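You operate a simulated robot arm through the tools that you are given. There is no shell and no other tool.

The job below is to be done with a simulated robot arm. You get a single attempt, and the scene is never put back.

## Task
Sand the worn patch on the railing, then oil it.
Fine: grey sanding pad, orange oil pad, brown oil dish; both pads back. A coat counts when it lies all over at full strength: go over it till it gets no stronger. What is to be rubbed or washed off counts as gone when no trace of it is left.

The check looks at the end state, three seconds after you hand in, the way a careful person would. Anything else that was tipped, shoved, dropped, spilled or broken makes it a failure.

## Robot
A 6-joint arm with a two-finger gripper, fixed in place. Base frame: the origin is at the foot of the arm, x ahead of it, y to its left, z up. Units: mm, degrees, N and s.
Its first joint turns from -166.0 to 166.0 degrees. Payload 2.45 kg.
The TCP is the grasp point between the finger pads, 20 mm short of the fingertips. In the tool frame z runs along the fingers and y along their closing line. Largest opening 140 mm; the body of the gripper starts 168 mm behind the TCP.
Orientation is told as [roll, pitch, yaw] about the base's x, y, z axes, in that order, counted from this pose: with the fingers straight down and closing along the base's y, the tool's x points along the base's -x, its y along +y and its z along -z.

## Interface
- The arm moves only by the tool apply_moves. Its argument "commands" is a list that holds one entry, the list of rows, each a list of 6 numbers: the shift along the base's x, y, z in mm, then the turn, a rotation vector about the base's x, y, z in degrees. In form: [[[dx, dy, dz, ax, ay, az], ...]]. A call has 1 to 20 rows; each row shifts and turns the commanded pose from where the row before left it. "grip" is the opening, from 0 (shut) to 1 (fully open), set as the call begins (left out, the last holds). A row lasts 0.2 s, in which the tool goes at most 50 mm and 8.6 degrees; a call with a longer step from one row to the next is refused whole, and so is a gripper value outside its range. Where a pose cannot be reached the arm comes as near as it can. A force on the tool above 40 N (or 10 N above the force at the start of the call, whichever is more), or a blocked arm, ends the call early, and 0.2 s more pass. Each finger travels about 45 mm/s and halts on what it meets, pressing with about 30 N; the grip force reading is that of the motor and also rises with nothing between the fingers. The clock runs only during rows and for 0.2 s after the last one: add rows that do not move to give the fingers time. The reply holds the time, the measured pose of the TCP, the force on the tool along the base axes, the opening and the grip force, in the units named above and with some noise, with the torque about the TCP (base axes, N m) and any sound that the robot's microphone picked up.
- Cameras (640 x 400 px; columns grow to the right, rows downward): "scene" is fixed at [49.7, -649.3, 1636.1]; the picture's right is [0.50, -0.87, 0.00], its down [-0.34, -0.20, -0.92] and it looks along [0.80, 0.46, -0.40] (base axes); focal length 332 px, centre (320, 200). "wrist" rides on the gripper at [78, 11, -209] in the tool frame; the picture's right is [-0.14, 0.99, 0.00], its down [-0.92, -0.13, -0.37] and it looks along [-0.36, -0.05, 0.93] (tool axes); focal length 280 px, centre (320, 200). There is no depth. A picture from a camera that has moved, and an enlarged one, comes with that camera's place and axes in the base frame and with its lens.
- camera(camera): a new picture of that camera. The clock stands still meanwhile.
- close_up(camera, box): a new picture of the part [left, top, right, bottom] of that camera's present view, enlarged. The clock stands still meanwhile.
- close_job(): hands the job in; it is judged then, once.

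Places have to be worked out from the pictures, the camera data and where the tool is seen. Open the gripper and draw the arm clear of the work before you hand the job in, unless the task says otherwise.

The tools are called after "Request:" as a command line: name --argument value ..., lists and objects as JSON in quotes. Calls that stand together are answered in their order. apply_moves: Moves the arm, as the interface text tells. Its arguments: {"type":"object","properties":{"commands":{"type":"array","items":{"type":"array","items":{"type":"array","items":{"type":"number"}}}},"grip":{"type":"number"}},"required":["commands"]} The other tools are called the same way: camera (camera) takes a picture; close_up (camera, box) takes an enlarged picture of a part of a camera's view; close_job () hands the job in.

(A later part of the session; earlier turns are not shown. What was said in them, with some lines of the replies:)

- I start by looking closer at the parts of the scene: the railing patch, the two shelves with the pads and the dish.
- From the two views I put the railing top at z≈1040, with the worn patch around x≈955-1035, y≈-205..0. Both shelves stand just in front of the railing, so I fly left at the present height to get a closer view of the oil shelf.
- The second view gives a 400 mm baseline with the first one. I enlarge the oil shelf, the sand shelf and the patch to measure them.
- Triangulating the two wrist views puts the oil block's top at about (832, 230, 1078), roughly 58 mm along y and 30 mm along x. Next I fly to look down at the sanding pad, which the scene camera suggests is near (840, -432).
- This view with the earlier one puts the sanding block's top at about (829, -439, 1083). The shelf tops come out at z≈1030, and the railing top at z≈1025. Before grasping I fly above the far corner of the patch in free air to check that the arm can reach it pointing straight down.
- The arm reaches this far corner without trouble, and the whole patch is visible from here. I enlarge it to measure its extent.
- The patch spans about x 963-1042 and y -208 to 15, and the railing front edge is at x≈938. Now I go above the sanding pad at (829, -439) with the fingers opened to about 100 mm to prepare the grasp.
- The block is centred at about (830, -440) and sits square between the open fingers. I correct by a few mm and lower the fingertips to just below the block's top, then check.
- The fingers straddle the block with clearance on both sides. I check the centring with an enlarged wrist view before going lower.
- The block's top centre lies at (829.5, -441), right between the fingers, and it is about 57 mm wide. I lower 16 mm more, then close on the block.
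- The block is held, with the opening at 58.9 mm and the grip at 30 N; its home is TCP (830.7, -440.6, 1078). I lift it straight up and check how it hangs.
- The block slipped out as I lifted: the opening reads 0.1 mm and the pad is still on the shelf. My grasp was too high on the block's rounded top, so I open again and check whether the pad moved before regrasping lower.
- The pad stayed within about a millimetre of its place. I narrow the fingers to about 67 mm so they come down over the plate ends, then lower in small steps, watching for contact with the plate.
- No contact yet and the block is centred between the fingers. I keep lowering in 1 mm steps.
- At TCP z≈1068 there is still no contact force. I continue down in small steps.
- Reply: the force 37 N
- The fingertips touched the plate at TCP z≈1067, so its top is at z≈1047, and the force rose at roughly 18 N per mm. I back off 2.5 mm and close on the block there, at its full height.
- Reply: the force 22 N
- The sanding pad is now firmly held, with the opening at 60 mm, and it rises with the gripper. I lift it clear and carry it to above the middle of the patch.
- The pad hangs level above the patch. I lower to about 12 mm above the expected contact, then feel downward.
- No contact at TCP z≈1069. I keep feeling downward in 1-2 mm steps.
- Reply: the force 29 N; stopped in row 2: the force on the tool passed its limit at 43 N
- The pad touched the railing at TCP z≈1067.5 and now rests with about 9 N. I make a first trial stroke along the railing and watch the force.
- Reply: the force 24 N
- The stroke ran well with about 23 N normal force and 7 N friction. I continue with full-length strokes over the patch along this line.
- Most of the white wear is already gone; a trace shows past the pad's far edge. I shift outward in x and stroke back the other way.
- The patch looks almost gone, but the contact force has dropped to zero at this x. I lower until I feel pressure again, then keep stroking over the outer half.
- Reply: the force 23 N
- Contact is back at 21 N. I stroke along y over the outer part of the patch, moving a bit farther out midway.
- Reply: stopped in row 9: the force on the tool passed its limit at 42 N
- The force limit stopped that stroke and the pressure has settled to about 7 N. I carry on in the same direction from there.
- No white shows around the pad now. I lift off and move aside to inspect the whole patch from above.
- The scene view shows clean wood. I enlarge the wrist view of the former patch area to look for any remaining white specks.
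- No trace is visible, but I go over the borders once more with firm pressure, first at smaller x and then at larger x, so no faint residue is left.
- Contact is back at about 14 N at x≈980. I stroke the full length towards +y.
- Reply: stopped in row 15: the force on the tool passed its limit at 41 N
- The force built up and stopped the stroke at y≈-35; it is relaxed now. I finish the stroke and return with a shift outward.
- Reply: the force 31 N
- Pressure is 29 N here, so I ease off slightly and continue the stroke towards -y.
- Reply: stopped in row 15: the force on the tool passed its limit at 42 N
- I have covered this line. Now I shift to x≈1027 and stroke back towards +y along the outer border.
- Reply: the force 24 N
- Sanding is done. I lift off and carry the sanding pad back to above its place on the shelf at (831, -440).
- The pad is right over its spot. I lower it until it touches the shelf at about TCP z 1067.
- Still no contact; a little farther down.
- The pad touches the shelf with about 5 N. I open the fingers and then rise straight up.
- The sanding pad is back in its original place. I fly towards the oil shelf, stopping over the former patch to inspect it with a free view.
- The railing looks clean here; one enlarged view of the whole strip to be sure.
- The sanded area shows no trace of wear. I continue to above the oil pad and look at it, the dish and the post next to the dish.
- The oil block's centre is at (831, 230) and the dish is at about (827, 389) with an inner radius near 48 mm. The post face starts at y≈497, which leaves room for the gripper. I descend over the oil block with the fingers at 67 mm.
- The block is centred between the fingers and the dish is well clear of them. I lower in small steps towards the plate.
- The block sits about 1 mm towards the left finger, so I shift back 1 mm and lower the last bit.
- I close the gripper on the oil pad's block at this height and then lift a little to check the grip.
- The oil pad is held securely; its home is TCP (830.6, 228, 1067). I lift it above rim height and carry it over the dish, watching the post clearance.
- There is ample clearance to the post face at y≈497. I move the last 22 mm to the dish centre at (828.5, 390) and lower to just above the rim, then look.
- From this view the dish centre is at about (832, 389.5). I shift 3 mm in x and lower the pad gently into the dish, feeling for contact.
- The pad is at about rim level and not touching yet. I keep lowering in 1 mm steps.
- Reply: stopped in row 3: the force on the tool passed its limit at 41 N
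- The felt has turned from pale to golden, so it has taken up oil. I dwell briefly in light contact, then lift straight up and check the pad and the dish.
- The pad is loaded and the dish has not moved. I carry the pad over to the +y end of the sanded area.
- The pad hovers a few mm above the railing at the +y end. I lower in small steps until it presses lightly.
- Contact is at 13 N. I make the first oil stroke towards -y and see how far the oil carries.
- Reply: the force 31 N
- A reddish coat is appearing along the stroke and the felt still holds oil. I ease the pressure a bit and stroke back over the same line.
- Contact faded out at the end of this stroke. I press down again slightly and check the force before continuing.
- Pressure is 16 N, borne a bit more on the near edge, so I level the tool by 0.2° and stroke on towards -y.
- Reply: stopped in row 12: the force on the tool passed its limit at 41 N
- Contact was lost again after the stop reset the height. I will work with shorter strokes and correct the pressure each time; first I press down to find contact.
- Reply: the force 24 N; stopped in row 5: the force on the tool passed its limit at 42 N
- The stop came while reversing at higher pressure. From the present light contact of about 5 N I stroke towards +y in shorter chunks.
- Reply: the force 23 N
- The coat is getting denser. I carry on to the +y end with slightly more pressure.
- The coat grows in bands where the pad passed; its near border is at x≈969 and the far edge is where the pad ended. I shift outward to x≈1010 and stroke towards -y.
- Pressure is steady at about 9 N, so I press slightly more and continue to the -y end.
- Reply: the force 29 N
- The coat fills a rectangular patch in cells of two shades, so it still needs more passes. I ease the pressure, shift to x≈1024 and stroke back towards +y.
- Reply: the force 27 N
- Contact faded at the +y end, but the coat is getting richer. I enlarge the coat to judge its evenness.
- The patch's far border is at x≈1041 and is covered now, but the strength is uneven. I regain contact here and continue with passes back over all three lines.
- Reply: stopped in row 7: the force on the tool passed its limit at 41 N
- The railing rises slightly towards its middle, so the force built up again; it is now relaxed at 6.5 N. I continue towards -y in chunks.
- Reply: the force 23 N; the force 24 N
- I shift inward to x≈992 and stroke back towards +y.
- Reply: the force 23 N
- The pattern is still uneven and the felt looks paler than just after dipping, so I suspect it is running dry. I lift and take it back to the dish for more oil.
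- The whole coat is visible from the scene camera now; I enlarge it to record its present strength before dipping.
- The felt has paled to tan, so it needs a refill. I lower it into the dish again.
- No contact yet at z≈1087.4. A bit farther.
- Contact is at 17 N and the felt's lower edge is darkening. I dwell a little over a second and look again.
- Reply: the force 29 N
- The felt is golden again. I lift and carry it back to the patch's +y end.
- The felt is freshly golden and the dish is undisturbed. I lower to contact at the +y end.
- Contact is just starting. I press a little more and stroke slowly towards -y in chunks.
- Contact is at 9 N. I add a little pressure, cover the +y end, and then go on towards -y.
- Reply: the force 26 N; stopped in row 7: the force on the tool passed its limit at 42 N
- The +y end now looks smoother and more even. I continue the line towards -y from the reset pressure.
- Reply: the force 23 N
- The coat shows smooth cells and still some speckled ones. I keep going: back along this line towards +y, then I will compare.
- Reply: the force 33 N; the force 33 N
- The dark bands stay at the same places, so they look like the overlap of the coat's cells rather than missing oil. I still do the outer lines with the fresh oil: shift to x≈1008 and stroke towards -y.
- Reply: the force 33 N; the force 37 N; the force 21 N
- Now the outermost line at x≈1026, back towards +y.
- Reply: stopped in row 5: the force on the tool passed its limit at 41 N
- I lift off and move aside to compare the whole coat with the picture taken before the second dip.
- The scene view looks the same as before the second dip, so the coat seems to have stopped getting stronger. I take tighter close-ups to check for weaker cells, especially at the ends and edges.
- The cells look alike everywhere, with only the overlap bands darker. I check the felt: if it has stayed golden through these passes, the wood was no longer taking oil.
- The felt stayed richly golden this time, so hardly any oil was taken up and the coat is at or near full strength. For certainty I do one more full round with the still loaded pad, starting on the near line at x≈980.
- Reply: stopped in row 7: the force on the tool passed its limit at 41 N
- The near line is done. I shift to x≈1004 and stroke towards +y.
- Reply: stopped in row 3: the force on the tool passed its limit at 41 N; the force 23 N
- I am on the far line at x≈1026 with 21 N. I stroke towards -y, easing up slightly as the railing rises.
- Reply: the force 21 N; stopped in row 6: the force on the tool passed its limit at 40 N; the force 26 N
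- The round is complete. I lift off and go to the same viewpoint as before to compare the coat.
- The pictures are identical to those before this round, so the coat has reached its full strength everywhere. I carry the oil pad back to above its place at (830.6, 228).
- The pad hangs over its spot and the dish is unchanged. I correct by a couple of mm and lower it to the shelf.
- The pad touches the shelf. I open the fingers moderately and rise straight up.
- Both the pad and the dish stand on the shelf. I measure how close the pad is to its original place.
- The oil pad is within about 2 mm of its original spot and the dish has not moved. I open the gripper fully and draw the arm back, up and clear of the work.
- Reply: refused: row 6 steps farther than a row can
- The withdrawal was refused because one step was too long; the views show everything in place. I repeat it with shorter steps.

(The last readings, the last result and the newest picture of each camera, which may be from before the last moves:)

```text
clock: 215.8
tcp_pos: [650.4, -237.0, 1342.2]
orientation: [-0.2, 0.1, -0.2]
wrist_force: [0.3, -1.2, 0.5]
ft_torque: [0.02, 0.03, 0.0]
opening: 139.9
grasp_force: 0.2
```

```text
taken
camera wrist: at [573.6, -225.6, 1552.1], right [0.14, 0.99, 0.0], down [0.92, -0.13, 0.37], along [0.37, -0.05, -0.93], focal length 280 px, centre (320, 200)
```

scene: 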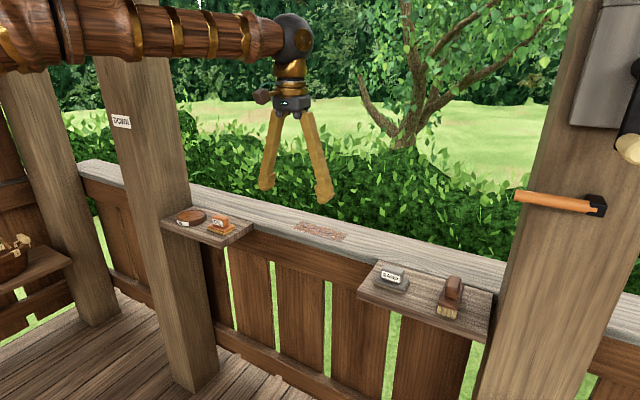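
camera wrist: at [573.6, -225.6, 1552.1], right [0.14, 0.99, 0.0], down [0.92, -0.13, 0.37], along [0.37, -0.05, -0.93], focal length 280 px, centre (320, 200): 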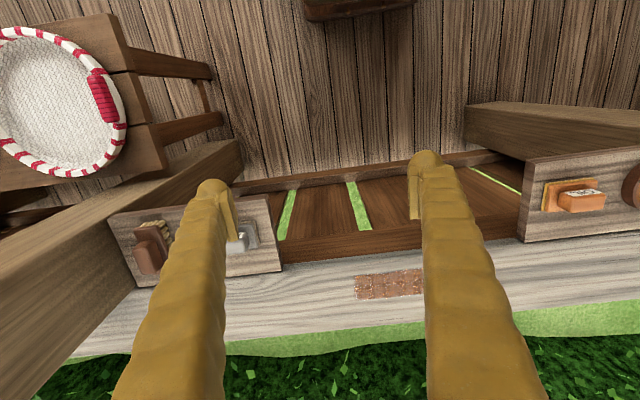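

The patch is sanded clean and oiled all over. Both pads are back on their shelves, the dish and brush are untouched, and the open gripper is well clear, so I hand the job in.

Request:
close_job

```text
The job is handed in.
```

The worn patch on the railing is sanded and oiled, and I have handed the job in.

- **Sanding:** I went over the patch several times with the grey pad. Close-ups afterwards showed no white wear left.
- **Oiling:** I dipped the orange pad twice and went over the whole patch until close-ups before and after a further full round looked identical. The coat still shows darker bands at fixed places. I took these for overlap in how it is drawn, not thin spots.
- **Pads and dish:** The sanding pad is back where it was, and the oil pad is about 2 mm off its original spot. The oil dish and the brush have not moved.
- **Slip:** The sanding pad slipped out of the fingers on my first lift. It stayed on the shelf, shifted about a millimetre, and I gripped it lower the second time.

The gripper is open and the arm is drawn back near its starting pose, well clear of the railing.
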